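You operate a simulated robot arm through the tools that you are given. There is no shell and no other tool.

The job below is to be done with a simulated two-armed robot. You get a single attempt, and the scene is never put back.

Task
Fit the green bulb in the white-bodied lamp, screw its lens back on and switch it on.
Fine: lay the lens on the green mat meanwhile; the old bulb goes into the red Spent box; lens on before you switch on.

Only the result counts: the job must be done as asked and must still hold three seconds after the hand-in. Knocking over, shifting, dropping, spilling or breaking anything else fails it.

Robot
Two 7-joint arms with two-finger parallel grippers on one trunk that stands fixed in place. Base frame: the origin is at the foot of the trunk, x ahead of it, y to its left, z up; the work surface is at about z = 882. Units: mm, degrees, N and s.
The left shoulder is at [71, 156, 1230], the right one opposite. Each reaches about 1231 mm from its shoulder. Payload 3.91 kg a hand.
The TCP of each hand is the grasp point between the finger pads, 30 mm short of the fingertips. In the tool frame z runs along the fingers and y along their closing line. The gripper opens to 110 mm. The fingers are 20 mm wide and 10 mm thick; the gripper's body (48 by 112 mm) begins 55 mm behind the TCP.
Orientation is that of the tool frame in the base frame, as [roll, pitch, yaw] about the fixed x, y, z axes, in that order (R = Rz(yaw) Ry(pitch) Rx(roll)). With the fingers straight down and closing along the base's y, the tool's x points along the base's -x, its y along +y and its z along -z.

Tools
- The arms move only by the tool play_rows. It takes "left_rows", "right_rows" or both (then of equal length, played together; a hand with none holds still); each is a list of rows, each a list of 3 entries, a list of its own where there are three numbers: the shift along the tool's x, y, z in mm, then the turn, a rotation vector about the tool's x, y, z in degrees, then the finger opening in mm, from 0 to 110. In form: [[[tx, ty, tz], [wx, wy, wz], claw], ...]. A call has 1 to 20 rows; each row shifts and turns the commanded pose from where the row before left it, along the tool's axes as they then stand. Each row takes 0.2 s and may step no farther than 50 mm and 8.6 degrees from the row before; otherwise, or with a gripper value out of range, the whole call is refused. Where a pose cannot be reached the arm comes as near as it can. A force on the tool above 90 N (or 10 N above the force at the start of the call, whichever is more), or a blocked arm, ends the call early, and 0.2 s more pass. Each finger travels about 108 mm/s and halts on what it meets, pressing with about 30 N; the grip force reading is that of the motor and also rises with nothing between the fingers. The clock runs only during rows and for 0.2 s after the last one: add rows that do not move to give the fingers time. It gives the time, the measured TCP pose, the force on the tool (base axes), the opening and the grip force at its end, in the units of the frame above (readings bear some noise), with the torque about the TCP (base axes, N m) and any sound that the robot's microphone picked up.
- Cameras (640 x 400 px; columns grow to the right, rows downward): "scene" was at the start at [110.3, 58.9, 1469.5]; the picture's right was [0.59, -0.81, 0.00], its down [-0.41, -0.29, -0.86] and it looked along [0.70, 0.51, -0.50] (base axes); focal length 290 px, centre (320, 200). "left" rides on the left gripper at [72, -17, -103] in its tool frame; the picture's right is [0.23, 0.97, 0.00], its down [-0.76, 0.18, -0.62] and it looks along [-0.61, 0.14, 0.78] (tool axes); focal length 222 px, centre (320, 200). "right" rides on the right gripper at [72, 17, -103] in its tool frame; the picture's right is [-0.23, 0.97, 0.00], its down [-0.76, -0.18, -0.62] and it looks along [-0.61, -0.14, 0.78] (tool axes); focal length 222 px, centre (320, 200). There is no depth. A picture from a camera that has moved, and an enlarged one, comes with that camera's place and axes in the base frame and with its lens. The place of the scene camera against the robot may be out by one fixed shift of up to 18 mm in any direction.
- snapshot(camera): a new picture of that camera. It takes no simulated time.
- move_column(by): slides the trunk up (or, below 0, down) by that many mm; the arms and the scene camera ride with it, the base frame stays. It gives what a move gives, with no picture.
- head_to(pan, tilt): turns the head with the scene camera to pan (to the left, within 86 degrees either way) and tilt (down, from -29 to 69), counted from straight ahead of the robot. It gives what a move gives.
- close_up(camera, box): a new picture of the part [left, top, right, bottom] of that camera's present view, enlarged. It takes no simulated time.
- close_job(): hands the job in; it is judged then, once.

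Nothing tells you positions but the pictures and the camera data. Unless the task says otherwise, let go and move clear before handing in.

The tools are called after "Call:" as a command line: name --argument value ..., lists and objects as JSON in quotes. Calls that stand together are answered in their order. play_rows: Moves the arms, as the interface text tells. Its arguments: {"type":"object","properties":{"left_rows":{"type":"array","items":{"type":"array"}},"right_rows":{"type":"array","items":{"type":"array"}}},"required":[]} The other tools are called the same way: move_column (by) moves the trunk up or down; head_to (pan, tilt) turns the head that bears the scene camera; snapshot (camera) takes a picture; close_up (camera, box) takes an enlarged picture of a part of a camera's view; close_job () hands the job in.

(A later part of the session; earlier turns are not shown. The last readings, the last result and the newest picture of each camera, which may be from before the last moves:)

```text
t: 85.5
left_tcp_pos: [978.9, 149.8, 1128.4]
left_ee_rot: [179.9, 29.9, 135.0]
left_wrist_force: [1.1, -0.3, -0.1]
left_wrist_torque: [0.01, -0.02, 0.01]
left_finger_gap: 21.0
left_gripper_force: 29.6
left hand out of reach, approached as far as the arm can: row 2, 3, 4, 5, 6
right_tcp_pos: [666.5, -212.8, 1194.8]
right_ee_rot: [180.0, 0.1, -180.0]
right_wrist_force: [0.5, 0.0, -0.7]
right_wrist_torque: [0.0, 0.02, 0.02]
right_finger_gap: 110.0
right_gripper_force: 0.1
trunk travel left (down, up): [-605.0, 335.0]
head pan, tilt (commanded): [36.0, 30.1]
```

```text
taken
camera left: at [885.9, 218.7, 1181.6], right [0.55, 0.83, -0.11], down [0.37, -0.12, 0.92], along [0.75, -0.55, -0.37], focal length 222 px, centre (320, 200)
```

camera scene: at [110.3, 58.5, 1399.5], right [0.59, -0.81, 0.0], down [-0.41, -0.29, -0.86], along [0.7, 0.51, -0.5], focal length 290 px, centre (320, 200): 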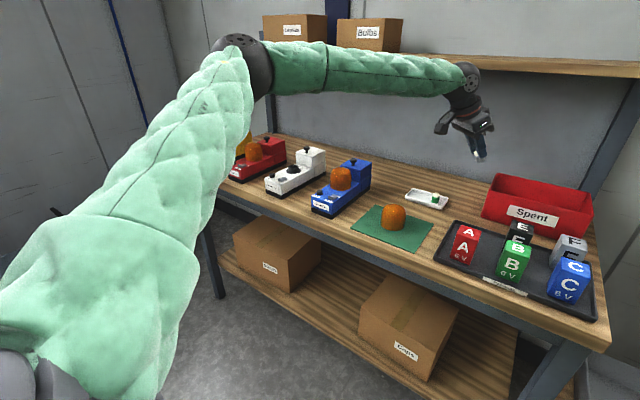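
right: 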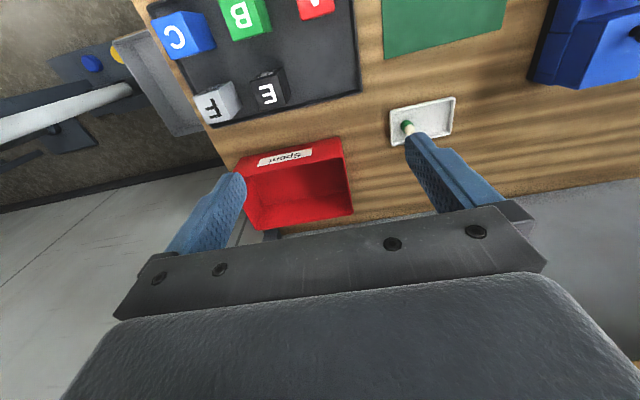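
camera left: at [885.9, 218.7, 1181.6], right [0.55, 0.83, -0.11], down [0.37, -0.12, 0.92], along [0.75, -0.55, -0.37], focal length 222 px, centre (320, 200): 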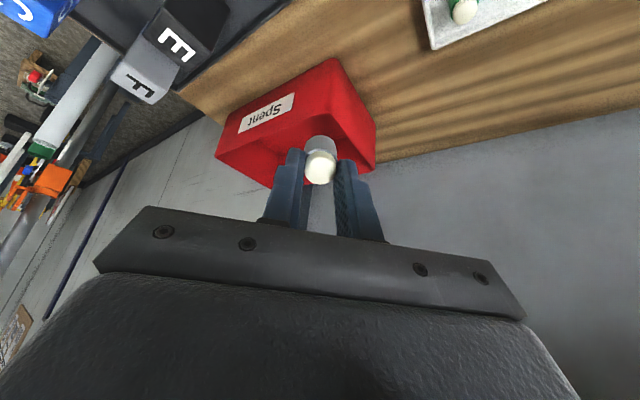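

The limit seems to be the wrist with so much tilt, not distance. I go back to heading 180 and reduce the tilt to 12°, which should be just enough to reach the near corner of the box.

Call:
play_rows --left_rows '[[[0, 0, 0], [-3.75, 0, -6.5], 15], [[0, 0, 0], [-3.75, 0, -6.5], 15], [[0, 0, 0], [-3.75, 0, -6.5], 15], [[0, 0, 0], [-3.75, 0, -6.5], 15], [[0, 0, 0], [-3.75, 0, -6.5], 15], [[0, 0, 0], [-3.75, 0, -6.5], 15], [[0, 0, 0], [0, 6, 0], 15], [[0, 0, 0], [0, 6, 0], 15], [[0, 0, 0], [0, 6, 0], 15], [[0, 0, 0], [0, 0, 0], 15]]'

Call:
play_rows --left_rows '[[[-12, -16, 0], [0, 0, 0], 15], [[-15, -20, 0], [0, 0, 0], 15], [[-15, -20, 3], [0, 0, 0], 15], [[0, 0, 0], [0, 0, 0], 15]]'

```text
t: 87.7
left_tcp_pos: [933.3, 193.2, 1129.4]
left_ee_rot: [180.0, 12.1, -180.0]
left_wrist_force: [-0.2, 0.3, -0.3]
left_wrist_torque: [0.01, -0.02, -0.02]
left_finger_gap: 21.0
left_gripper_force: 29.4
left hand out of reach, approached as far as the arm can: row 3, 4, 5, 6, 7, 8, 9
right_tcp_pos: [666.0, -213.1, 1193.8]
right_ee_rot: [-180.0, 0.0, 179.9]
right_wrist_force: [0.3, 0.5, 0.6]
right_wrist_torque: [-0.02, 0.01, -0.02]
right_finger_gap: 109.9
right_gripper_force: 0.1
trunk travel left (down, up): [-605.0, 335.0]
head pan, tilt (commanded): [36.0, 30.1]
```

```text
t: 88.7
left_tcp_pos: [930.2, 187.9, 1132.5]
left_ee_rot: [179.9, 12.0, 180.0]
left_wrist_force: [0.1, 0.0, -1.4]
left_wrist_torque: [0.0, 0.0, 0.01]
left_finger_gap: 20.8
left_gripper_force: 30.1
left hand out of reach, approached as far as the arm can: row 1, 2, 3
right_tcp_pos: [666.0, -212.7, 1194.6]
right_ee_rot: [180.0, 0.0, -180.0]
right_wrist_force: [0.4, 0.2, -0.2]
right_wrist_torque: [0.01, 0.0, -0.03]
right_finger_gap: 110.0
right_gripper_force: 0.0
trunk travel left (down, up): [-605.0, 335.0]
head pan, tilt (commanded): [36.0, 30.1]
```

The arm posture (elbow high and to the left) seems to be what limits this direction. I straighten the hand, draw it back toward the body to let the elbow resettle, and look.

Call:
play_rows --left_rows '[[[0, 0, 0], [0, 6, 0], 15], [[0, 0, 0], [0, 6, 0], 15], [[30, 0, 0], [0, 0, 0], 15], [[45, 0, 0], [0, 0, 0], 15], [[45, 0, 0], [0, 0, 0], 15], [[45, 0, 0], [0, 0, 0], 15], [[45, 0, 0], [0, 0, 0], 15], [[45, 0, 0], [0, 0, 0], 15], [[20, 0, 0], [0, 0, 0], 15], [[0, 0, 0], [0, 0, 0], 15]]'

Call:
snapshot --camera "scene"

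```text
t: 90.9
left_tcp_pos: [628.1, 208.6, 1135.4]
left_ee_rot: [179.9, -0.1, 180.0]
left_wrist_force: [-0.7, -0.3, -0.2]
left_wrist_torque: [0.02, 0.0, 0.0]
left_finger_gap: 21.0
left_gripper_force: 29.7
left hand out of reach, approached as far as the arm can: row 1, 2
right_tcp_pos: [666.0, -211.8, 1193.0]
right_ee_rot: [-179.9, 0.0, 180.0]
right_wrist_force: [-0.8, -0.3, 0.5]
right_wrist_torque: [0.02, -0.04, -0.01]
right_finger_gap: 109.9
right_gripper_force: 0.1
trunk travel left (down, up): [-605.0, 335.0]
head pan, tilt (commanded): [36.0, 30.1]
```

```text
taken
camera scene: at [110.6, 58.6, 1399.5], right [0.59, -0.81, 0.0], down [-0.41, -0.29, -0.86], along [0.7, 0.51, -0.5], focal length 290 px, centre (320, 200)
```

scene: 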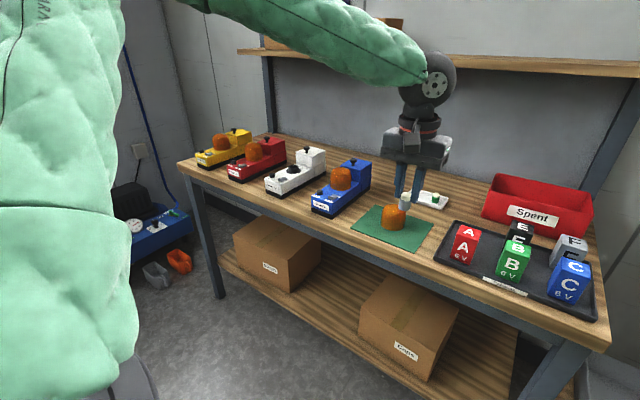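

The elbow now points up. I try a higher path: raise the hand to about z 1210, shift toward y 80 and extend outward again to see how far it goes.

Call:
play_rows --left_rows '[[[0, -20, -25], [0, 0, 0], 15], [[0, -35, -25], [0, 0, 0], 15], [[0, -35, -25], [0, 0, 0], 15], [[0, -35, 0], [0, 0, 0], 15], [[-40, 0, 0], [0, 0, 0], 15], [[-45, 0, 0], [0, 0, 0], 15], [[-45, 0, 0], [0, 0, 0], 15], [[-45, 0, 0], [0, 0, 0], 15], [[-45, 0, 0], [0, 0, 0], 15], [[-45, 0, 0], [0, 0, 0], 15], [[-40, 0, 0], [0, 0, 0], 15], [[0, 0, 0], [0, 0, 0], 15]]'

Call:
snapshot --camera "scene"

```text
t: 93.5
left_tcp_pos: [761.0, 86.0, 1210.4]
left_ee_rot: [179.9, 0.0, 180.0]
left_wrist_force: [1.1, 0.0, -1.0]
left_wrist_torque: [0.0, -0.03, 0.01]
left_finger_gap: 21.8
left_gripper_force: 29.9
left hand out of reach, approached as far as the arm can: row 8, 9, 10, 11
right_tcp_pos: [666.6, -213.3, 1194.7]
right_ee_rot: [180.0, -0.1, -180.0]
right_wrist_force: [0.4, -0.5, -0.1]
right_wrist_torque: [-0.02, 0.01, 0.02]
right_finger_gap: 110.2
right_gripper_force: 0.1
trunk travel left (down, up): [-605.0, 335.0]
head pan, tilt (commanded): [36.0, 30.1]
```

```text
taken
camera scene: at [111.0, 58.5, 1399.4], right [0.59, -0.81, 0.0], down [-0.41, -0.29, -0.86], along [0.7, 0.51, -0.5], focal length 290 px, centre (320, 200)
```

scene: 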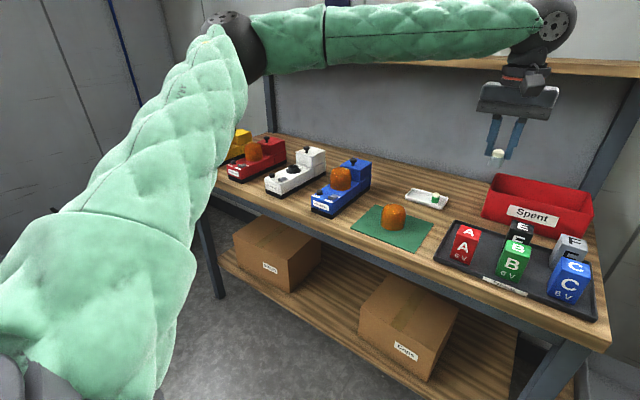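

Now it stops even earlier, which points to the hand-roll joint rather than distance. I turn the hand 90° clockwise here and try extending again.

Call:
play_rows --left_rows '[[[0, 0, 0], [0, 0, 8.5], 15], [[0, 0, 0], [0, 0, 8.5], 15], [[0, 0, 0], [0, 0, 8.5], 15], [[0, 0, 0], [0, 0, 8.5], 15], [[0, 0, 0], [0, 0, 8.5], 15], [[0, 0, 0], [0, 0, 8.5], 15], [[0, 0, 0], [0, 0, 8.5], 15], [[0, 0, 0], [0, 0, 8.5], 15], [[0, 0, 0], [0, 0, 8.5], 15], [[0, 0, 0], [0, 0, 8.5], 15], [[0, 0, 0], [0, 0, 5], 15], [[0, 0, 0], [0, 0, 0], 15]]'

Call:
play_rows --left_rows '[[[0, 40, 0], [0, 0, 0], 15], [[0, 45, 0], [0, 0, 0], 15], [[0, 45, 0], [0, 0, 0], 15], [[0, 45, 0], [0, 0, 0], 15], [[0, 0, 0], [0, 0, 0], 15]]'

```text
t: 96.1
left_tcp_pos: [758.4, 86.5, 1210.8]
left_ee_rot: [179.9, 0.0, 89.9]
left_wrist_force: [0.3, 0.1, 0.4]
left_wrist_torque: [0.0, 0.0, 0.0]
left_finger_gap: 21.6
left_gripper_force: 29.8
right_tcp_pos: [666.5, -212.8, 1195.0]
right_ee_rot: [-179.9, 0.0, -180.0]
right_wrist_force: [0.5, 0.1, 0.6]
right_wrist_torque: [-0.04, -0.02, 0.01]
right_finger_gap: 110.2
right_gripper_force: 0.1
trunk travel left (down, up): [-605.0, 335.0]
head pan, tilt (commanded): [36.0, 30.1]
```

```text
t: 97.3
left_tcp_pos: [759.1, 84.5, 1211.8]
left_ee_rot: [180.0, 0.0, 89.9]
left_wrist_force: [-0.9, 0.2, -0.9]
left_wrist_torque: [-0.01, -0.02, 0.0]
left_finger_gap: 21.8
left_gripper_force: 30.3
left hand out of reach, approached as far as the arm can: row 1, 2, 3, 4
right_tcp_pos: [665.4, -213.1, 1193.9]
right_ee_rot: [180.0, 0.0, 180.0]
right_wrist_force: [0.5, -0.3, 0.2]
right_wrist_torque: [0.01, -0.04, -0.02]
right_finger_gap: 110.1
right_gripper_force: 0.1
trunk travel left (down, up): [-605.0, 335.0]
head pan, tilt (commanded): [36.0, 30.1]
```

Turning the hand does not help either, so an arm joint is at its limit in this elbow-out posture. I look at the left arm with the head to understand its posture.

Call:
head_to --pan 45 --tilt 5

Call:
snapshot --camera "scene"

Call:
head_to --pan 45 --tilt 55

Call:
snapshot --camera "scene"

Call:
head_to --pan -40 --tilt 25

Call:
snapshot --camera "scene"

```text
t: 98.2
left_tcp_pos: [758.7, 85.0, 1209.6]
left_ee_rot: [-180.0, 0.0, 89.9]
left_wrist_force: [-0.4, 0.1, -0.5]
left_wrist_torque: [0.03, -0.01, 0.0]
left_finger_gap: 21.6
left_gripper_force: 29.7
right_tcp_pos: [666.1, -213.6, 1195.2]
right_ee_rot: [-180.0, -0.1, 179.9]
right_wrist_force: [1.2, -0.2, -0.4]
right_wrist_torque: [0.0, 0.01, -0.06]
right_finger_gap: 110.0
right_gripper_force: 0.0
trunk travel left (down, up): [-605.0, 335.0]
head pan, tilt (commanded): [45.0, 5.0]
```

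```text
taken
camera scene: at [102.3, 70.3, 1440.0], right [0.71, -0.71, 0.0], down [-0.06, -0.06, -1.0], along [0.7, 0.7, -0.09], focal length 290 px, centre (320, 200)
```

scene: 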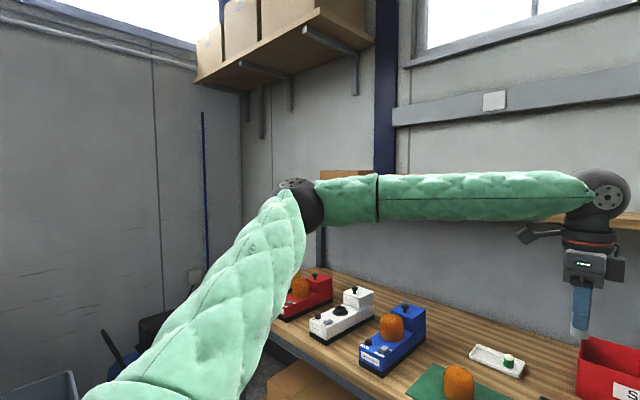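

```text
t: 99.3
left_tcp_pos: [758.5, 85.9, 1210.7]
left_ee_rot: [179.9, 0.0, 90.0]
left_wrist_force: [0.2, 0.0, -0.2]
left_wrist_torque: [-0.02, -0.02, -0.02]
left_finger_gap: 21.7
left_gripper_force: 29.8
right_tcp_pos: [666.4, -213.2, 1195.4]
right_ee_rot: [180.0, -0.1, 180.0]
right_wrist_force: [0.1, -0.6, 0.3]
right_wrist_torque: [0.0, 0.01, 0.0]
right_finger_gap: 110.0
right_gripper_force: 0.0
trunk travel left (down, up): [-605.0, 335.0]
head pan, tilt (commanded): [45.0, 55.0]
```

```text
taken
camera scene: at [88.3, 56.3, 1363.7], right [0.71, -0.71, 0.0], down [-0.58, -0.58, -0.57], along [0.41, 0.41, -0.82], focal length 290 px, centre (320, 200)
```

scene: 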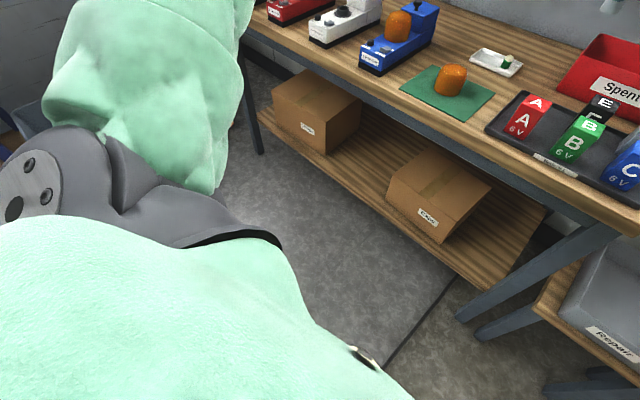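

```text
t: 100.9
left_tcp_pos: [757.8, 85.3, 1211.8]
left_ee_rot: [180.0, 0.1, 90.0]
left_wrist_force: [-0.4, -0.1, -0.2]
left_wrist_torque: [0.01, 0.0, -0.02]
left_finger_gap: 21.6
left_gripper_force: 29.8
right_tcp_pos: [666.1, -212.5, 1195.6]
right_ee_rot: [-179.9, 0.1, 180.0]
right_wrist_force: [-0.7, 0.0, 0.5]
right_wrist_torque: [-0.02, 0.0, 0.02]
right_finger_gap: 110.1
right_gripper_force: 0.0
trunk travel left (down, up): [-605.0, 335.0]
head pan, tilt (commanded): [-40.0, 25.0]
```

```text
taken
camera scene: at [107.9, -53.8, 1407.6], right [-0.64, -0.77, 0.0], down [-0.32, 0.27, -0.91], along [0.69, -0.58, -0.42], focal length 290 px, centre (320, 200)
```

scene: 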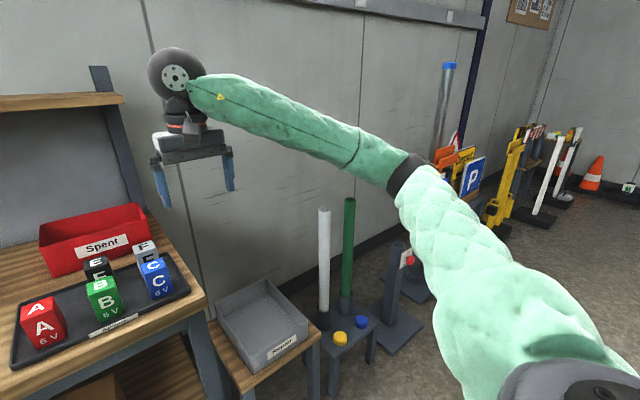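

The left elbow sits high while the right arm is in a freer posture and closer to the box. I test how far the right arm can reach over the Spent box before deciding on a handover.

Call:
play_rows --right_rows '[[[-20, 6, 0], [0, 0, 0], 60], [[-40, 12, 0], [0, 0, 0], 60], [[-40, 12, 0], [0, 0, 0], 60], [[-40, 12, 0], [0, 0, 0], 60], [[-40, 12, 0], [0, 0, 0], 60], [[-40, 12, 0], [0, 0, 0], 60], [[-40, 12, 0], [0, 0, 0], 60], [[-40, 12, 0], [0, 0, 0], 60], [[-40, 12, 0], [0, 0, 0], 60], [[-40, 12, 0], [0, 0, 0], 60], [[-20, 6, 0], [0, 0, 0], 60], [[0, 0, 0], [0, 0, 0], 60]]'

Call:
snapshot --camera "scene"

```text
t: 103.5
left_tcp_pos: [759.0, 85.0, 1210.6]
left_ee_rot: [-179.9, -0.1, 89.9]
left_wrist_force: [-0.8, -0.3, -0.7]
left_wrist_torque: [0.02, -0.04, 0.0]
left_finger_gap: 21.9
left_gripper_force: 30.6
right_tcp_pos: [1067.7, -96.4, 1196.0]
right_ee_rot: [179.9, 0.0, -180.0]
right_wrist_force: [0.9, -1.3, -0.5]
right_wrist_torque: [0.0, 0.03, 0.01]
right_finger_gap: 60.2
right_gripper_force: 0.0
trunk travel left (down, up): [-605.0, 335.0]
head pan, tilt (commanded): [-40.0, 25.0]
```

```text
taken
camera scene: at [107.8, -55.1, 1407.6], right [-0.64, -0.77, 0.0], down [-0.32, 0.27, -0.91], along [0.69, -0.58, -0.42], focal length 290 px, centre (320, 200)
```

scene: 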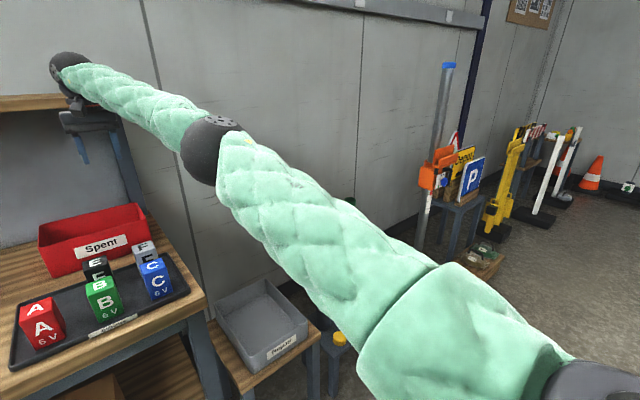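

The right arm reaches over the box without trouble. So I will set the old bulb upright on a free corner of the mat at about (790, 226) with the left hand, and let the right hand take it to the box.

Call:
head_to --pan 20 --tilt 35

Call:
play_rows --left_rows '[[[35, 8, 0], [0, 0, 0], 15], [[35, 8, 0], [0, 0, 0], 15], [[35, 8, 0], [0, 0, 0], 15], [[36, 7, 0], [0, 0, 0], 15], [[0, 0, 35], [0, 0, 0], 15], [[0, 0, 40], [0, 0, 0], 15], [[0, 0, 40], [0, 0, 0], 15], [[0, 0, 40], [0, 0, 0], 15], [[0, 0, 35], [0, 0, 0], 15], [[0, 0, 25], [0, 0, 0], 15], [[0, 0, 0], [0, 0, 0], 15]]'

Call:
snapshot --camera "scene"

Call:
snapshot --camera "left"

```text
t: 104.8
left_tcp_pos: [758.7, 84.8, 1211.0]
left_ee_rot: [180.0, -0.1, 90.0]
left_wrist_force: [-0.4, 0.4, 0.2]
left_wrist_torque: [0.03, 0.0, -0.02]
left_finger_gap: 21.8
left_gripper_force: 30.1
right_tcp_pos: [1067.4, -95.8, 1197.5]
right_ee_rot: [-180.0, 0.0, -180.0]
right_wrist_force: [-0.2, 0.2, 0.2]
right_wrist_torque: [0.0, 0.01, 0.02]
right_finger_gap: 60.0
right_gripper_force: 0.1
trunk travel left (down, up): [-605.0, 335.0]
head pan, tilt (commanded): [20.0, 35.0]
```

```text
t: 107.2
left_tcp_pos: [788.3, 228.0, 992.8]
left_ee_rot: [180.0, -0.1, 90.0]
left_wrist_force: [0.3, -0.5, 0.7]
left_wrist_torque: [-0.02, -0.04, 0.0]
left_finger_gap: 21.6
left_gripper_force: 30.3
right_tcp_pos: [1067.8, -96.5, 1196.7]
right_ee_rot: [179.9, 0.0, 180.0]
right_wrist_force: [0.2, 0.0, 0.4]
right_wrist_torque: [0.01, -0.02, 0.03]
right_finger_gap: 59.9
right_gripper_force: 0.0
trunk travel left (down, up): [-605.0, 335.0]
head pan, tilt (commanded): [20.0, 35.0]
```

```text
taken
camera scene: at [119.7, 35.7, 1391.9], right [0.34, -0.94, 0.0], down [-0.54, -0.2, -0.82], along [0.77, 0.28, -0.57], focal length 290 px, centre (320, 200)
```

scene: 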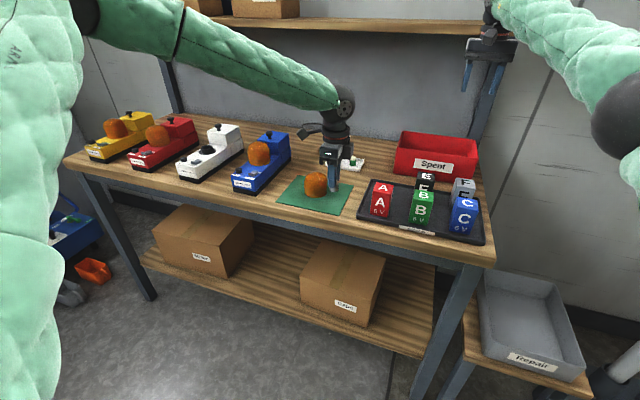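

```text
taken
camera left: at [770.9, 299.1, 1096.4], right [0.97, 0.23, 0.0], down [0.18, -0.76, 0.62], along [0.14, -0.61, -0.78], focal length 222 px, centre (320, 200)
```

left: 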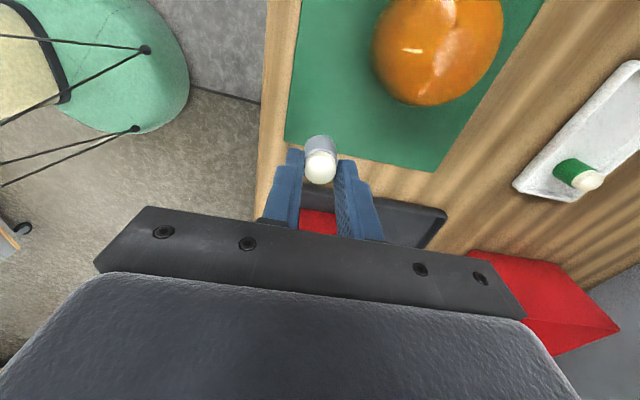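

The bulb hangs over the free mat corner. I shift slightly inward and lower close to the mat.

Call:
play_rows --left_rows '[[[4, 5, 15], [0, 0, 0], 15], [[0, 0, 20], [0, 0, 0], 15], [[0, 0, 12], [0, 0, 0], 15], [[0, 0, 0], [0, 0, 0], 15]]'

Call:
close_up --camera "scene" --box '[290, 160, 370, 220]'

```text
t: 108.2
left_tcp_pos: [792.7, 232.3, 947.2]
left_ee_rot: [-179.9, 0.0, 90.0]
left_wrist_force: [0.1, 0.2, 0.3]
left_wrist_torque: [0.0, -0.02, -0.01]
left_finger_gap: 21.7
left_gripper_force: 29.9
right_tcp_pos: [1067.4, -96.5, 1197.4]
right_ee_rot: [-179.9, 0.0, 180.0]
right_wrist_force: [-0.4, 0.1, -0.2]
right_wrist_torque: [0.02, -0.02, 0.03]
right_finger_gap: 60.0
right_gripper_force: 0.0
trunk travel left (down, up): [-605.0, 335.0]
head pan, tilt (commanded): [20.0, 35.0]
```

```text
6.67 times, centred on (330, 190) of scene
camera zoom: at [120.0, 35.7, 1391.9], right [0.34, -0.94, 0.0], down [-0.54, -0.2, -0.82], along [0.77, 0.28, -0.57], focal length 1933 px, centre (253, 267)
```

zoom: 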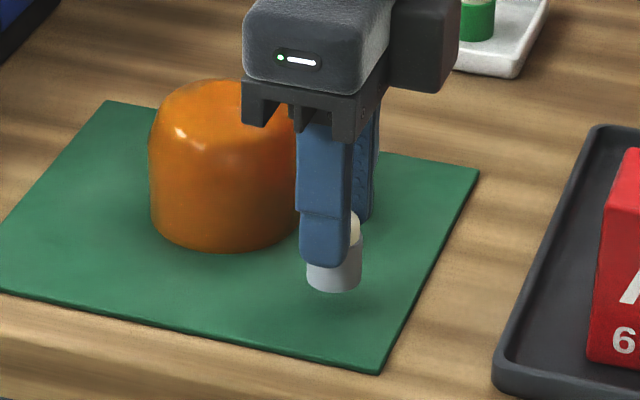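

The bulb is about 10 mm above the mat. I lower in small steps to contact.

Call:
play_rows --left_rows '[[[0, 0, 2.5], [0, 0, 0], 15], [[0, 0, 2.5], [0, 0, 0], 15], [[0, 0, 2], [0, 0, 0], 15], [[0, 0, 0], [0, 0, 0], 15]]'

Call:
play_rows --left_rows '[[[0, 0, 1], [0, 0, 0], 15], [[0, 0, 1], [0, 0, 0], 15], [[0, 0, 0], [0, 0, 0], 15]]'

Call:
close_up --camera "scene" --box '[310, 175, 360, 215]'

```text
t: 109.2
left_tcp_pos: [793.0, 231.9, 940.6]
left_ee_rot: [-179.9, 0.0, 89.9]
left_wrist_force: [0.3, 0.2, -0.2]
left_wrist_torque: [0.01, 0.0, -0.02]
left_finger_gap: 21.6
left_gripper_force: 30.3
right_tcp_pos: [1066.9, -95.5, 1196.1]
right_ee_rot: [-179.9, -0.1, 180.0]
right_wrist_force: [0.4, -0.1, 0.5]
right_wrist_torque: [-0.02, -0.02, 0.01]
right_finger_gap: 60.1
right_gripper_force: 0.1
trunk travel left (down, up): [-605.0, 335.0]
head pan, tilt (commanded): [20.0, 35.0]
```

```text
t: 110.0
left_tcp_pos: [793.5, 232.5, 936.7]
left_ee_rot: [179.9, -0.1, 90.0]
left_wrist_force: [0.3, -0.2, -0.3]
left_wrist_torque: [0.03, -0.03, 0.03]
left_finger_gap: 21.9
left_gripper_force: 29.8
right_tcp_pos: [1067.2, -95.8, 1196.0]
right_ee_rot: [179.9, -0.1, -180.0]
right_wrist_force: [0.6, -0.4, -1.1]
right_wrist_torque: [-0.01, 0.0, -0.02]
right_finger_gap: 60.0
right_gripper_force: 0.1
trunk travel left (down, up): [-605.0, 335.0]
head pan, tilt (commanded): [20.0, 35.0]
```

```text
10.00 times, centred on (335, 195) of scene
camera zoom: at [120.2, 35.7, 1391.9], right [0.34, -0.94, 0.0], down [-0.54, -0.2, -0.82], along [0.77, 0.28, -0.57], focal length 2899 px, centre (170, 250)
```

zoom: 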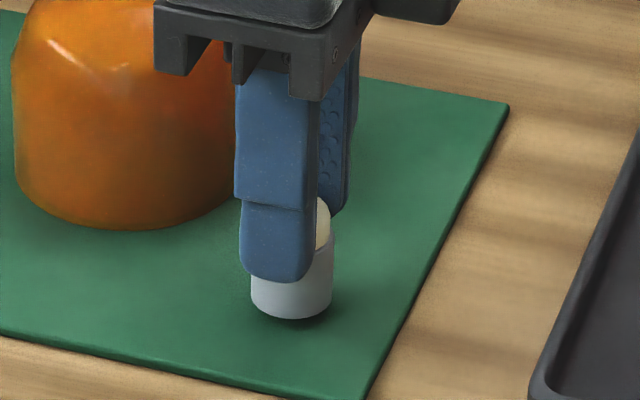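

Call:
play_rows --left_rows '[[[0, 0, 1], [0, 0, 0], 15], [[0, 0, 0.5], [0, 0, 0], 15], [[0, 0, 0], [0, 0, 0], 15]]'

Call:
play_rows --left_rows '[[[0, 0, 0.7], [0, 0, 0], 15], [[0, 0, 0.5], [0, 0, 0], 15], [[0, 0, 0], [0, 0, 0], 15]]'

Call:
close_up --camera "scene" --box '[310, 175, 360, 215]'

```text
t: 110.8
left_tcp_pos: [792.1, 231.2, 936.1]
left_ee_rot: [180.0, 0.1, 90.0]
left_wrist_force: [0.0, 0.2, -0.8]
left_wrist_torque: [0.02, 0.02, -0.01]
left_finger_gap: 21.5
left_gripper_force: 29.9
right_tcp_pos: [1068.2, -95.7, 1197.4]
right_ee_rot: [180.0, 0.0, 180.0]
right_wrist_force: [0.3, 0.3, -0.5]
right_wrist_torque: [0.0, -0.02, -0.01]
right_finger_gap: 60.1
right_gripper_force: 0.0
trunk travel left (down, up): [-605.0, 335.0]
head pan, tilt (commanded): [20.0, 35.0]
```

```text
t: 111.6
left_tcp_pos: [791.9, 231.7, 934.9]
left_ee_rot: [179.9, 0.0, 90.0]
left_wrist_force: [0.1, -0.8, -0.2]
left_wrist_torque: [0.01, -0.02, -0.03]
left_finger_gap: 21.5
left_gripper_force: 30.1
right_tcp_pos: [1068.4, -96.8, 1196.5]
right_ee_rot: [-180.0, 0.0, -179.9]
right_wrist_force: [-0.3, 0.1, -0.4]
right_wrist_torque: [-0.01, 0.0, 0.02]
right_finger_gap: 60.2
right_gripper_force: 0.2
trunk travel left (down, up): [-605.0, 335.0]
head pan, tilt (commanded): [20.0, 35.0]
```

```text
10.00 times, centred on (335, 195) of scene
camera zoom: at [120.2, 35.7, 1391.9], right [0.34, -0.94, 0.0], down [-0.54, -0.2, -0.82], along [0.77, 0.28, -0.57], focal length 2899 px, centre (170, 250)
```

zoom: 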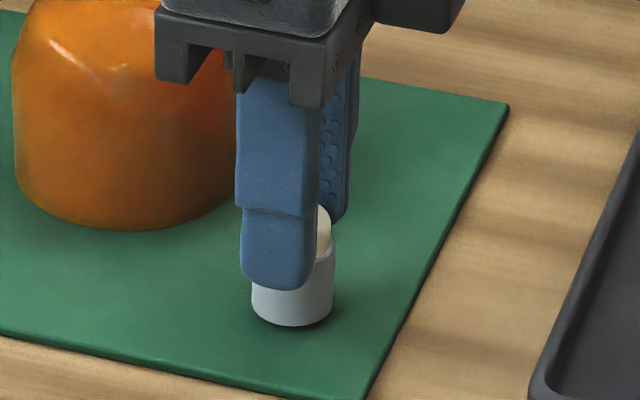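

Call:
play_rows --left_rows '[[[0, 0, 0.7], [0, 0, 0], 15], [[0, 0, 0.7], [0, 0, 0], 15], [[0, 0, 0], [0, 0, 0], 15]]'

Call:
play_rows --left_rows '[[[0, 0, 0.7], [0, 0, 0], 15], [[0, 0, 0], [0, 0, 0], 15]]'

Call:
close_up --camera "scene" --box '[310, 175, 360, 215]'

```text
t: 112.4
left_tcp_pos: [792.5, 231.3, 933.8]
left_ee_rot: [180.0, 0.1, 90.0]
left_wrist_force: [0.4, -0.6, 0.4]
left_wrist_torque: [-0.02, 0.03, -0.01]
left_finger_gap: 21.8
left_gripper_force: 30.3
right_tcp_pos: [1067.2, -95.4, 1196.1]
right_ee_rot: [-180.0, 0.0, 180.0]
right_wrist_force: [-0.1, 1.4, 0.5]
right_wrist_torque: [-0.01, -0.03, 0.01]
right_finger_gap: 59.8
right_gripper_force: 0.0
trunk travel left (down, up): [-605.0, 335.0]
head pan, tilt (commanded): [20.0, 35.0]
```

```text
t: 113.0
left_tcp_pos: [793.0, 231.4, 933.3]
left_ee_rot: [-180.0, 0.0, 90.0]
left_wrist_force: [-0.1, 1.1, 0.2]
left_wrist_torque: [-0.01, 0.0, 0.04]
left_finger_gap: 21.9
left_gripper_force: 29.8
right_tcp_pos: [1068.3, -95.2, 1196.1]
right_ee_rot: [179.9, 0.0, 179.8]
right_wrist_force: [0.2, 0.8, -0.2]
right_wrist_torque: [-0.01, -0.02, 0.01]
right_finger_gap: 60.0
right_gripper_force: 0.1
trunk travel left (down, up): [-605.0, 335.0]
head pan, tilt (commanded): [20.0, 35.0]
```

```text
10.00 times, centred on (335, 195) of scene
camera zoom: at [120.2, 35.7, 1391.9], right [0.34, -0.94, 0.0], down [-0.54, -0.2, -0.82], along [0.77, 0.28, -0.57], focal length 2899 px, centre (170, 250)
```

zoom: 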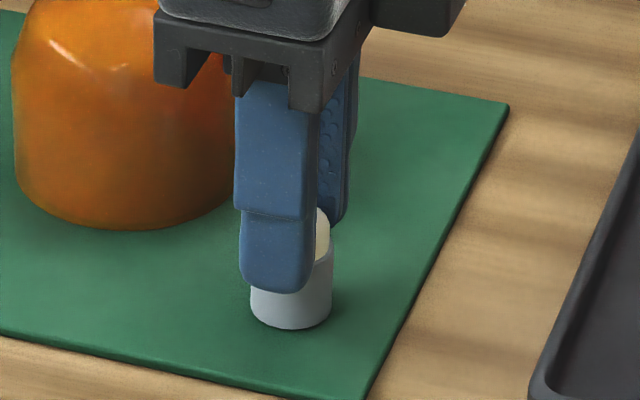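

Call:
play_rows --left_rows '[[[0, 0, 0.8], [0, 0, 0], 15], [[0, 0, 0], [0, 0, 0], 15]]'

Call:
play_rows --left_rows '[[[0, 0, 0.8], [0, 0, 0], 15], [[0, 0, 0], [0, 0, 0], 15]]'

Call:
play_rows --left_rows '[[[0, 0, 0.8], [0, 0, 0], 15], [[0, 0, 0], [0, 0, 0], 15]]'

```text
t: 113.6
left_tcp_pos: [792.4, 231.7, 932.5]
left_ee_rot: [-179.9, 0.0, 90.0]
left_wrist_force: [0.3, -0.2, -0.3]
left_wrist_torque: [0.0, -0.03, 0.02]
left_finger_gap: 21.5
left_gripper_force: 29.7
right_tcp_pos: [1069.4, -95.4, 1196.3]
right_ee_rot: [-179.9, 0.0, 179.9]
right_wrist_force: [0.5, 1.5, 1.0]
right_wrist_torque: [0.04, 0.0, 0.01]
right_finger_gap: 60.0
right_gripper_force: 0.0
trunk travel left (down, up): [-605.0, 335.0]
head pan, tilt (commanded): [20.0, 35.0]
```

```text
t: 114.2
left_tcp_pos: [792.8, 230.7, 932.3]
left_ee_rot: [-180.0, 0.0, 90.0]
left_wrist_force: [-0.7, 0.6, 0.4]
left_wrist_torque: [0.02, 0.02, -0.03]
left_finger_gap: 21.9
left_gripper_force: 30.2
right_tcp_pos: [1068.0, -95.8, 1196.5]
right_ee_rot: [180.0, -0.1, 180.0]
right_wrist_force: [0.0, 0.5, 0.1]
right_wrist_torque: [0.01, -0.01, -0.02]
right_finger_gap: 60.0
right_gripper_force: 0.0
trunk travel left (down, up): [-605.0, 335.0]
head pan, tilt (commanded): [20.0, 35.0]
```

```text
t: 114.8
left_tcp_pos: [794.0, 231.3, 932.3]
left_ee_rot: [-179.9, 0.0, 90.1]
left_wrist_force: [1.2, 2.0, 6.6]
left_wrist_torque: [0.19, -0.02, 0.0]
left_finger_gap: 21.5
left_gripper_force: 29.9
right_tcp_pos: [1067.2, -96.0, 1196.6]
right_ee_rot: [-180.0, 0.1, -179.9]
right_wrist_force: [-0.5, -0.1, 0.2]
right_wrist_torque: [0.0, 0.01, 0.0]
right_finger_gap: 60.2
right_gripper_force: 0.1
trunk travel left (down, up): [-605.0, 335.0]
head pan, tilt (commanded): [20.0, 35.0]
```

Contact at 6.6 N: the bulb stands on the mat. I open and rise straight up, then retreat to the left.

Call:
play_rows --left_rows '[[[0, 0, -0.3], [0, 0, 0], 15], [[0, 0, 0], [0, 0, 0], 26], [[0, 0, 0], [0, 0, 0], 36], [[0, 0, 0], [0, 0, 0], 36], [[0, 0, -10], [0, 0, 0], 36], [[0, 0, -30], [0, 0, 0], 40], [[0, 0, -40], [0, 0, 0], 40], [[0, 0, -45], [0, 0, 0], 40], [[0, 0, -45], [0, 0, 0], 40], [[40, 0, -20], [0, 0, 0], 40], [[45, -5, 0], [0, 0, 0], 40], [[45, -5, 0], [0, 0, 0], 40], [[45, -5, 0], [0, 0, 0], 40], [[45, -5, 0], [0, 0, 0], 40], [[0, 0, 0], [0, 0, 0], 40]]'

Call:
close_up --camera "scene" --box '[270, 150, 390, 230]'

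Call:
snapshot --camera "scene"

```text
t: 118.0
left_tcp_pos: [771.8, 449.3, 1120.0]
left_ee_rot: [179.9, -0.1, 89.9]
left_wrist_force: [-0.6, 0.1, -0.3]
left_wrist_torque: [0.02, 0.03, 0.01]
left_finger_gap: 39.9
left_gripper_force: 0.0
right_tcp_pos: [1068.7, -96.4, 1196.5]
right_ee_rot: [179.9, 0.0, 179.9]
right_wrist_force: [0.4, 0.3, -0.2]
right_wrist_torque: [0.01, 0.01, 0.01]
right_finger_gap: 60.0
right_gripper_force: 0.0
trunk travel left (down, up): [-605.0, 335.0]
head pan, tilt (commanded): [20.0, 35.0]
```

```text
5.00 times, centred on (330, 190) of scene
camera zoom: at [120.4, 34.9, 1391.9], right [0.34, -0.94, 0.0], down [-0.54, -0.2, -0.82], along [0.77, 0.28, -0.57], focal length 1450 px, centre (270, 250)
```

zoom: 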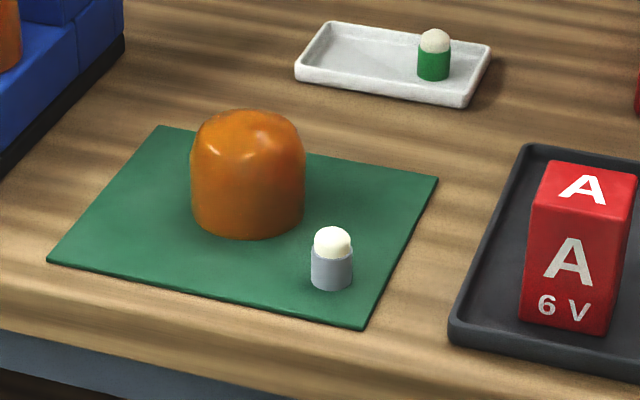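

```text
taken
camera scene: at [120.4, 34.9, 1391.9], right [0.34, -0.94, 0.0], down [-0.54, -0.2, -0.82], along [0.77, 0.28, -0.57], focal length 290 px, centre (320, 200)
```

scene: 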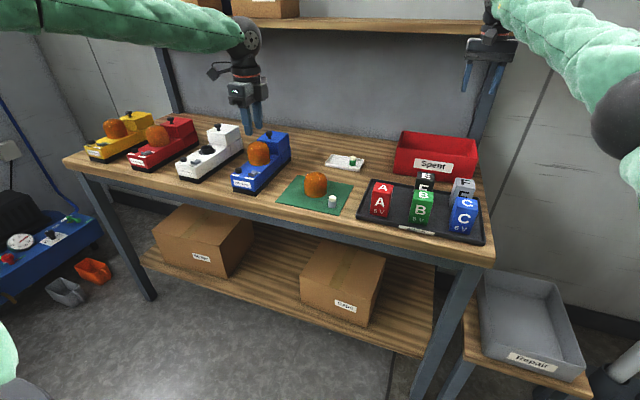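

The old bulb stands by itself on the mat. Now I bring the right hand over it, with a small opening, and check with the right camera.

Call:
play_rows --right_rows '[[[15, 18, 0], [0, 0, 0], 60], [[30, 36, 0], [0, 0, 0], 50], [[30, 36, 0], [0, 0, 0], 40], [[30, 36, 0], [0, 0, 0], 40], [[30, 36, 0], [0, 0, 0], 40], [[30, 36, 0], [0, 0, 0], 40], [[30, 36, 0], [0, 0, 0], 40], [[30, 36, 0], [0, 0, 0], 40], [[30, 36, 0], [0, 0, 0], 40], [[20, 22, 20], [0, 0, 0], 40], [[0, 0, 40], [0, 0, 0], 40], [[0, 0, 40], [0, 0, 0], 40], [[0, 0, 40], [0, 0, 0], 40], [[0, 0, 30], [0, 0, 0], 40], [[0, 0, 0], [0, 0, 0], 40]]'

Call:
close_up --camera "right" --box '[200, 60, 440, 220]'

Call:
close_up --camera "scene" --box '[290, 130, 390, 220]'

```text
t: 121.2
left_tcp_pos: [772.3, 450.6, 1120.2]
left_ee_rot: [180.0, 0.0, 90.0]
left_wrist_force: [-0.1, 0.7, -0.7]
left_wrist_torque: [-0.04, 0.03, -0.02]
left_finger_gap: 40.1
left_gripper_force: 0.0
right_tcp_pos: [791.3, 235.1, 1028.2]
right_ee_rot: [180.0, 0.0, -179.9]
right_wrist_force: [0.2, 0.2, 0.5]
right_wrist_torque: [0.03, 0.0, 0.0]
right_finger_gap: 40.2
right_gripper_force: 0.0
trunk travel left (down, up): [-605.0, 335.0]
head pan, tilt (commanded): [20.0, 35.0]
```

```text
2.50 times, centred on (320, 140) of right
camera zoom: at [718.6, 251.7, 1130.0], right [0.23, 0.97, 0.0], down [0.76, -0.18, 0.62], along [0.61, -0.14, -0.78], focal length 555 px, centre (320, 350)
```

zoom: 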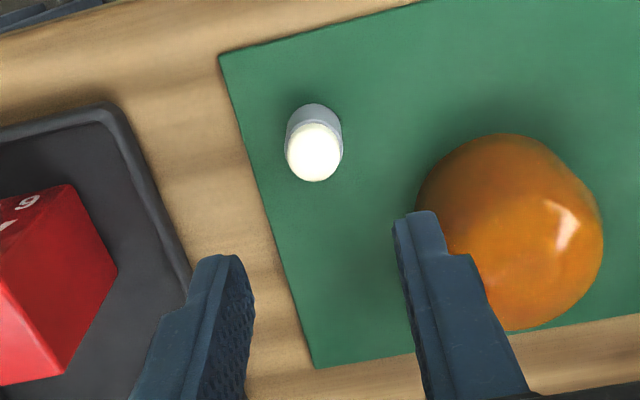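

```text
4.44 times, centred on (340, 175) of scene
camera zoom: at [119.5, 35.8, 1392.0], right [0.34, -0.94, 0.0], down [-0.54, -0.2, -0.82], along [0.77, 0.28, -0.57], focal length 1288 px, centre (231, 311)
```

zoom: 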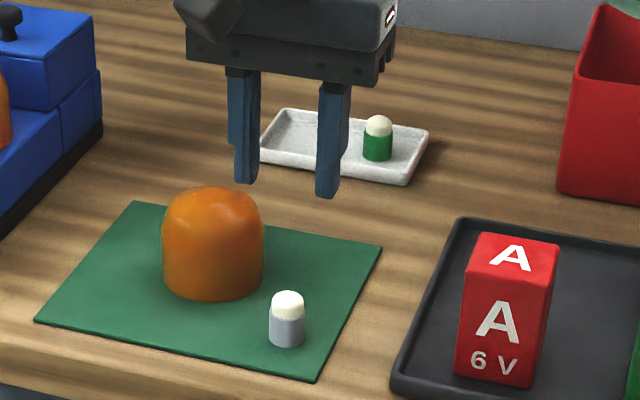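

The bulb is about 2.6 mm to the −y side of the right hand's axis. I correct and lower to just above the dome, then check again.

Call:
play_rows --right_rows '[[[-1, -2.5, 20], [0, 0, 0], 40], [[0, 0, 25], [0, 0, 0], 40], [[0, 0, 22], [0, 0, 0], 40], [[0, 0, 0], [0, 0, 0], 40]]'

Call:
close_up --camera "right" --box '[200, 60, 440, 220]'

Call:
close_up --camera "scene" --box '[305, 165, 365, 215]'

```text
t: 122.2
left_tcp_pos: [771.9, 451.0, 1119.7]
left_ee_rot: [-180.0, -0.1, 89.9]
left_wrist_force: [-0.5, -0.4, 0.1]
left_wrist_torque: [-0.02, 0.0, -0.01]
left_finger_gap: 39.8
left_gripper_force: 0.0
right_tcp_pos: [794.3, 231.2, 957.3]
right_ee_rot: [-180.0, 0.1, -180.0]
right_wrist_force: [0.2, -0.7, -0.9]
right_wrist_torque: [-0.04, -0.02, 0.01]
right_finger_gap: 40.2
right_gripper_force: 0.0
trunk travel left (down, up): [-605.0, 335.0]
head pan, tilt (commanded): [20.0, 35.0]
```

```text
2.50 times, centred on (320, 140) of right
camera zoom: at [721.0, 247.6, 1062.0], right [0.23, 0.97, 0.0], down [0.76, -0.18, 0.62], along [0.61, -0.14, -0.78], focal length 555 px, centre (320, 350)
```

zoom: 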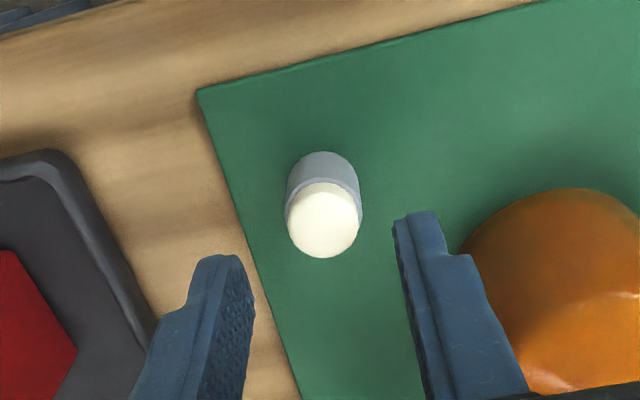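

```text
8.00 times, centred on (335, 190) of scene
camera zoom: at [119.7, 35.8, 1391.9], right [0.34, -0.94, 0.0], down [-0.54, -0.2, -0.82], along [0.77, 0.28, -0.57], focal length 2319 px, centre (200, 280)
```

zoom: 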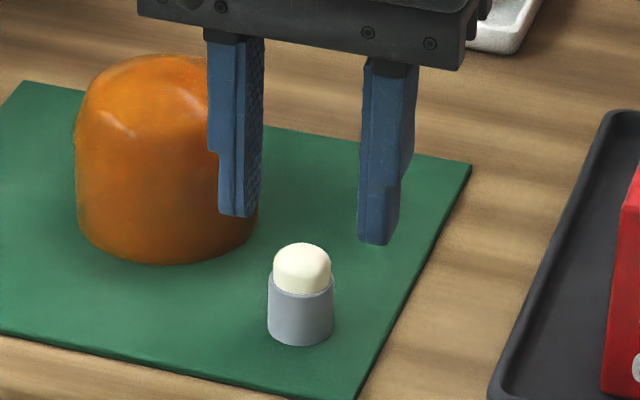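

Call:
play_rows --right_rows '[[[2.5, 1.4, 0], [0, 0, 0], 40], [[0, 0, 15], [0, 0, 0], 40], [[0, 0, 12], [0, 0, 0], 40], [[0, 0, 5], [0, 0, 0], 40], [[0, 0, 0], [0, 0, 0], 40]]'

Call:
close_up --camera "scene" --box '[305, 165, 365, 215]'

Call:
close_up --camera "right" --box '[200, 60, 440, 220]'

```text
t: 123.4
left_tcp_pos: [772.7, 451.0, 1119.4]
left_ee_rot: [180.0, -0.1, 90.0]
left_wrist_force: [-0.1, 0.4, -0.1]
left_wrist_torque: [-0.03, -0.03, -0.03]
left_finger_gap: 40.1
left_gripper_force: 0.0
right_tcp_pos: [791.9, 229.8, 927.9]
right_ee_rot: [179.9, 0.1, 179.9]
right_wrist_force: [-0.2, 0.2, -0.1]
right_wrist_torque: [0.0, -0.01, 0.02]
right_finger_gap: 39.9
right_gripper_force: 0.1
trunk travel left (down, up): [-605.0, 335.0]
head pan, tilt (commanded): [20.0, 35.0]
```

```text
8.00 times, centred on (335, 190) of scene
camera zoom: at [120.1, 35.9, 1391.9], right [0.34, -0.94, 0.0], down [-0.54, -0.2, -0.82], along [0.77, 0.28, -0.57], focal length 2319 px, centre (200, 280)
```

zoom: 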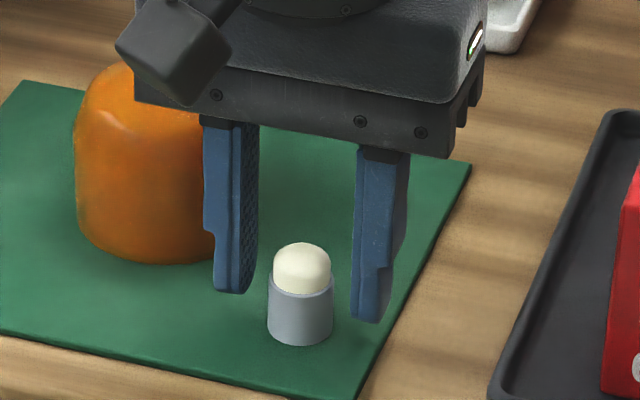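

```text
2.50 times, centred on (320, 140) of right
camera zoom: at [718.5, 248.0, 1029.9], right [0.23, 0.97, 0.0], down [0.76, -0.18, 0.62], along [0.61, -0.14, -0.78], focal length 555 px, centre (320, 350)
```

zoom: 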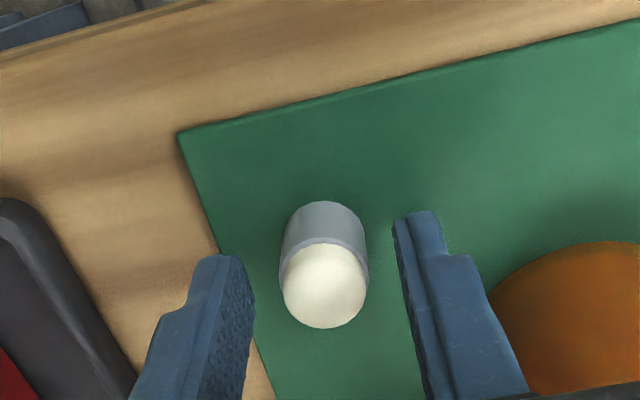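

The bulb is centred between the right fingers. I lower 4 mm more and close.

Call:
play_rows --right_rows '[[[0, 0.6, 4], [0, 0, 0], 38], [[0, 0, 0], [0, 0, 0], 28], [[0, 0, 0], [0, 0, 0], 15], [[0, 0, 0], [0, 0, 0], 15], [[0, 0, 0], [0, 0, 0], 15]]'

```text
t: 124.6
left_tcp_pos: [772.3, 452.1, 1120.0]
left_ee_rot: [-180.0, 0.0, 90.0]
left_wrist_force: [0.2, 0.1, 0.0]
left_wrist_torque: [-0.02, 0.01, -0.05]
left_finger_gap: 39.8
left_gripper_force: 0.0
right_tcp_pos: [790.2, 229.3, 922.9]
right_ee_rot: [180.0, 0.1, 180.0]
right_wrist_force: [-0.3, -0.2, 0.0]
right_wrist_torque: [-0.02, -0.02, 0.0]
right_finger_gap: 21.8
right_gripper_force: 29.7
trunk travel left (down, up): [-605.0, 335.0]
head pan, tilt (commanded): [20.0, 35.0]
```

Held at 21.8 mm. I lift it and carry it over the Spent box with the right arm.

Call:
play_rows --right_rows '[[[0, 0, -20], [0, 0, 0], 15], [[0, 0, -45], [0, 0, 0], 15], [[0, 0, -45], [0, 0, 0], 15], [[0, 0, -45], [0, 0, 0], 15], [[-15, -18, -35], [0, 0, 0], 15], [[-30, -35, 0], [0, 0, 0], 15], [[-30, -35, 0], [0, 0, 0], 15], [[-30, -35, 0], [0, 0, 0], 15], [[-30, -35, 0], [0, 0, 0], 15], [[-30, -35, 0], [0, 0, 0], 15], [[-30, -35, 0], [0, 0, 0], 15], [[-30, -35, 0], [0, 0, 0], 15], [[-30, -35, 0], [0, 0, 0], 15], [[-28, -30, 0], [0, 0, 0], 15], [[0, 0, 0], [0, 0, 0], 15]]'

Call:
snapshot --camera "right"

Call:
close_up --camera "scene" --box '[380, 60, 520, 190]'

```text
t: 127.8
left_tcp_pos: [772.7, 450.2, 1120.6]
left_ee_rot: [179.9, -0.1, 90.0]
left_wrist_force: [-0.2, 0.8, -0.4]
left_wrist_torque: [0.03, 0.0, 0.0]
left_finger_gap: 40.1
left_gripper_force: 0.1
right_tcp_pos: [1076.3, -99.6, 1112.7]
right_ee_rot: [180.0, -0.1, 180.0]
right_wrist_force: [0.6, -0.8, 0.3]
right_wrist_torque: [-0.03, 0.01, -0.01]
right_finger_gap: 21.5
right_gripper_force: 29.4
trunk travel left (down, up): [-605.0, 335.0]
head pan, tilt (commanded): [20.0, 35.0]
```

```text
taken
camera right: at [1002.9, -82.4, 1216.6], right [0.23, 0.97, 0.0], down [0.76, -0.18, 0.62], along [0.61, -0.14, -0.78], focal length 222 px, centre (320, 200)
```

right: 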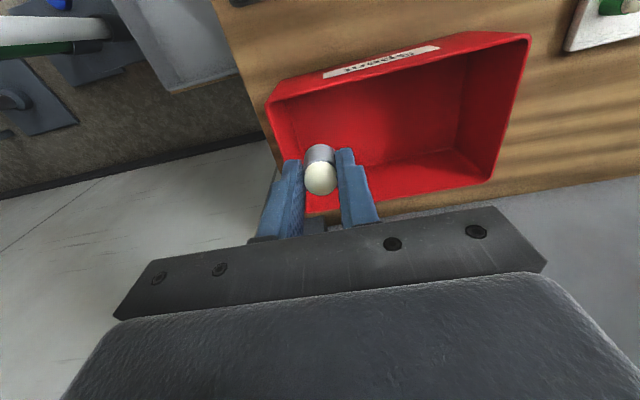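

```text
3.08 times, centred on (450, 125) of scene
camera zoom: at [119.8, 35.2, 1391.9], right [0.34, -0.94, 0.0], down [-0.54, -0.2, -0.82], along [0.77, 0.28, -0.57], focal length 892 px, centre (-80, 431)
```

zoom: 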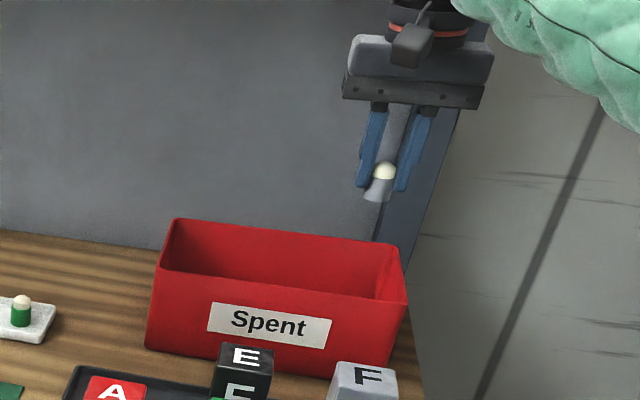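

The bulb hangs over the box, near its right end. I shift toward the middle and lower it into the box.

Call:
play_rows --right_rows '[[[-5, 20, 0], [0, 0, 0], 15], [[-5, 30, 0], [0, 0, 0], 15], [[0, 0, 30], [0, 0, 0], 15], [[0, 0, 30], [0, 0, 0], 15], [[0, 0, 30], [0, 0, 0], 15], [[0, 0, 20], [0, 0, 0], 15], [[0, 0, 0], [0, 0, 0], 15]]'

Call:
snapshot --camera "right"

Call:
close_up --camera "scene" --box '[380, 80, 520, 190]'

```text
t: 129.4
left_tcp_pos: [771.6, 451.3, 1120.2]
left_ee_rot: [-180.0, -0.1, 90.0]
left_wrist_force: [-0.1, -0.4, 0.3]
left_wrist_torque: [0.0, -0.02, 0.03]
left_finger_gap: 39.8
left_gripper_force: 0.1
right_tcp_pos: [1085.0, -46.5, 1001.9]
right_ee_rot: [-180.0, 0.0, 179.9]
right_wrist_force: [-0.3, 0.4, -0.2]
right_wrist_torque: [0.01, 0.0, 0.01]
right_finger_gap: 21.8
right_gripper_force: 30.1
trunk travel left (down, up): [-605.0, 335.0]
head pan, tilt (commanded): [20.0, 35.0]
```

```text
taken
camera right: at [1012.0, -29.9, 1105.6], right [0.23, 0.97, 0.0], down [0.76, -0.18, 0.62], along [0.61, -0.14, -0.78], focal length 222 px, centre (320, 200)
```

right: 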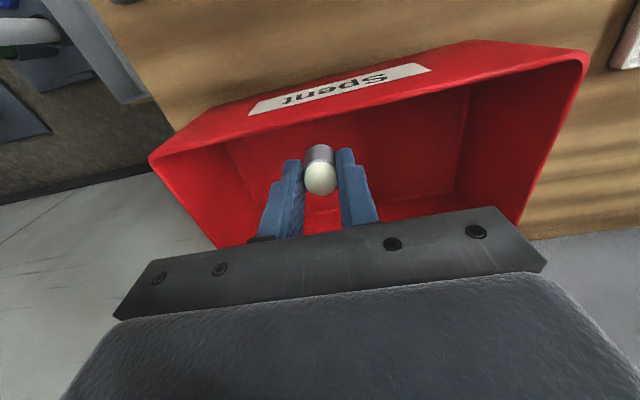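

```text
3.64 times, centred on (450, 135) of scene
camera zoom: at [119.7, 36.3, 1391.9], right [0.34, -0.94, 0.0], down [-0.54, -0.2, -0.82], along [0.77, 0.28, -0.57], focal length 1054 px, centre (-153, 436)
```

zoom: 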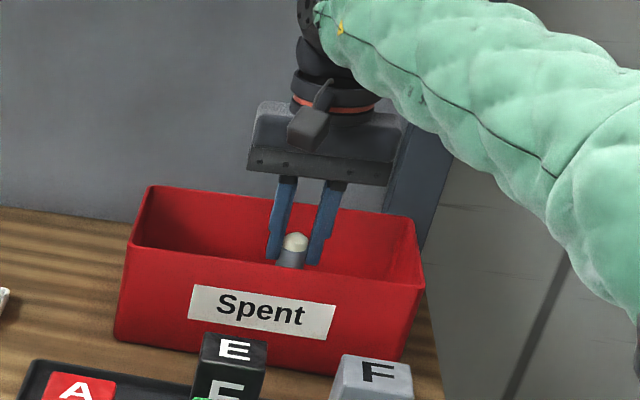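

The bulb is going down inside the box opening. I lower further, release it there and come straight back up.

Call:
play_rows --right_rows '[[[0, 0, 20], [0, 0, 0], 15], [[0, 0, 18], [0, 0, 0], 15], [[0, 0, 10], [0, 0, 0], 15], [[0, 0, 0], [0, 0, 0], 15]]'

Call:
close_up --camera "scene" --box '[380, 80, 520, 190]'

```text
t: 130.4
left_tcp_pos: [772.9, 450.8, 1119.8]
left_ee_rot: [180.0, 0.0, 90.0]
left_wrist_force: [0.6, 0.4, -0.3]
left_wrist_torque: [0.0, 0.01, -0.02]
left_finger_gap: 39.9
left_gripper_force: 0.0
right_tcp_pos: [1083.8, -45.8, 953.0]
right_ee_rot: [179.9, 0.0, 180.0]
right_wrist_force: [0.4, 0.0, 0.4]
right_wrist_torque: [-0.01, 0.01, -0.01]
right_finger_gap: 21.9
right_gripper_force: 30.3
trunk travel left (down, up): [-605.0, 335.0]
head pan, tilt (commanded): [20.0, 35.0]
```

```text
3.64 times, centred on (450, 135) of scene
camera zoom: at [120.0, 35.8, 1391.9], right [0.34, -0.94, 0.0], down [-0.54, -0.2, -0.82], along [0.77, 0.28, -0.57], focal length 1054 px, centre (-153, 436)
```

zoom: 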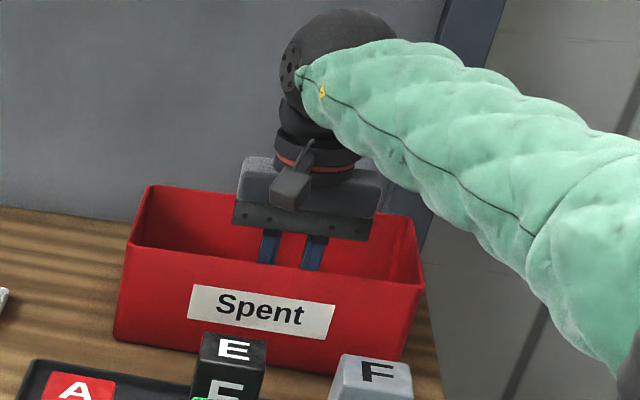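

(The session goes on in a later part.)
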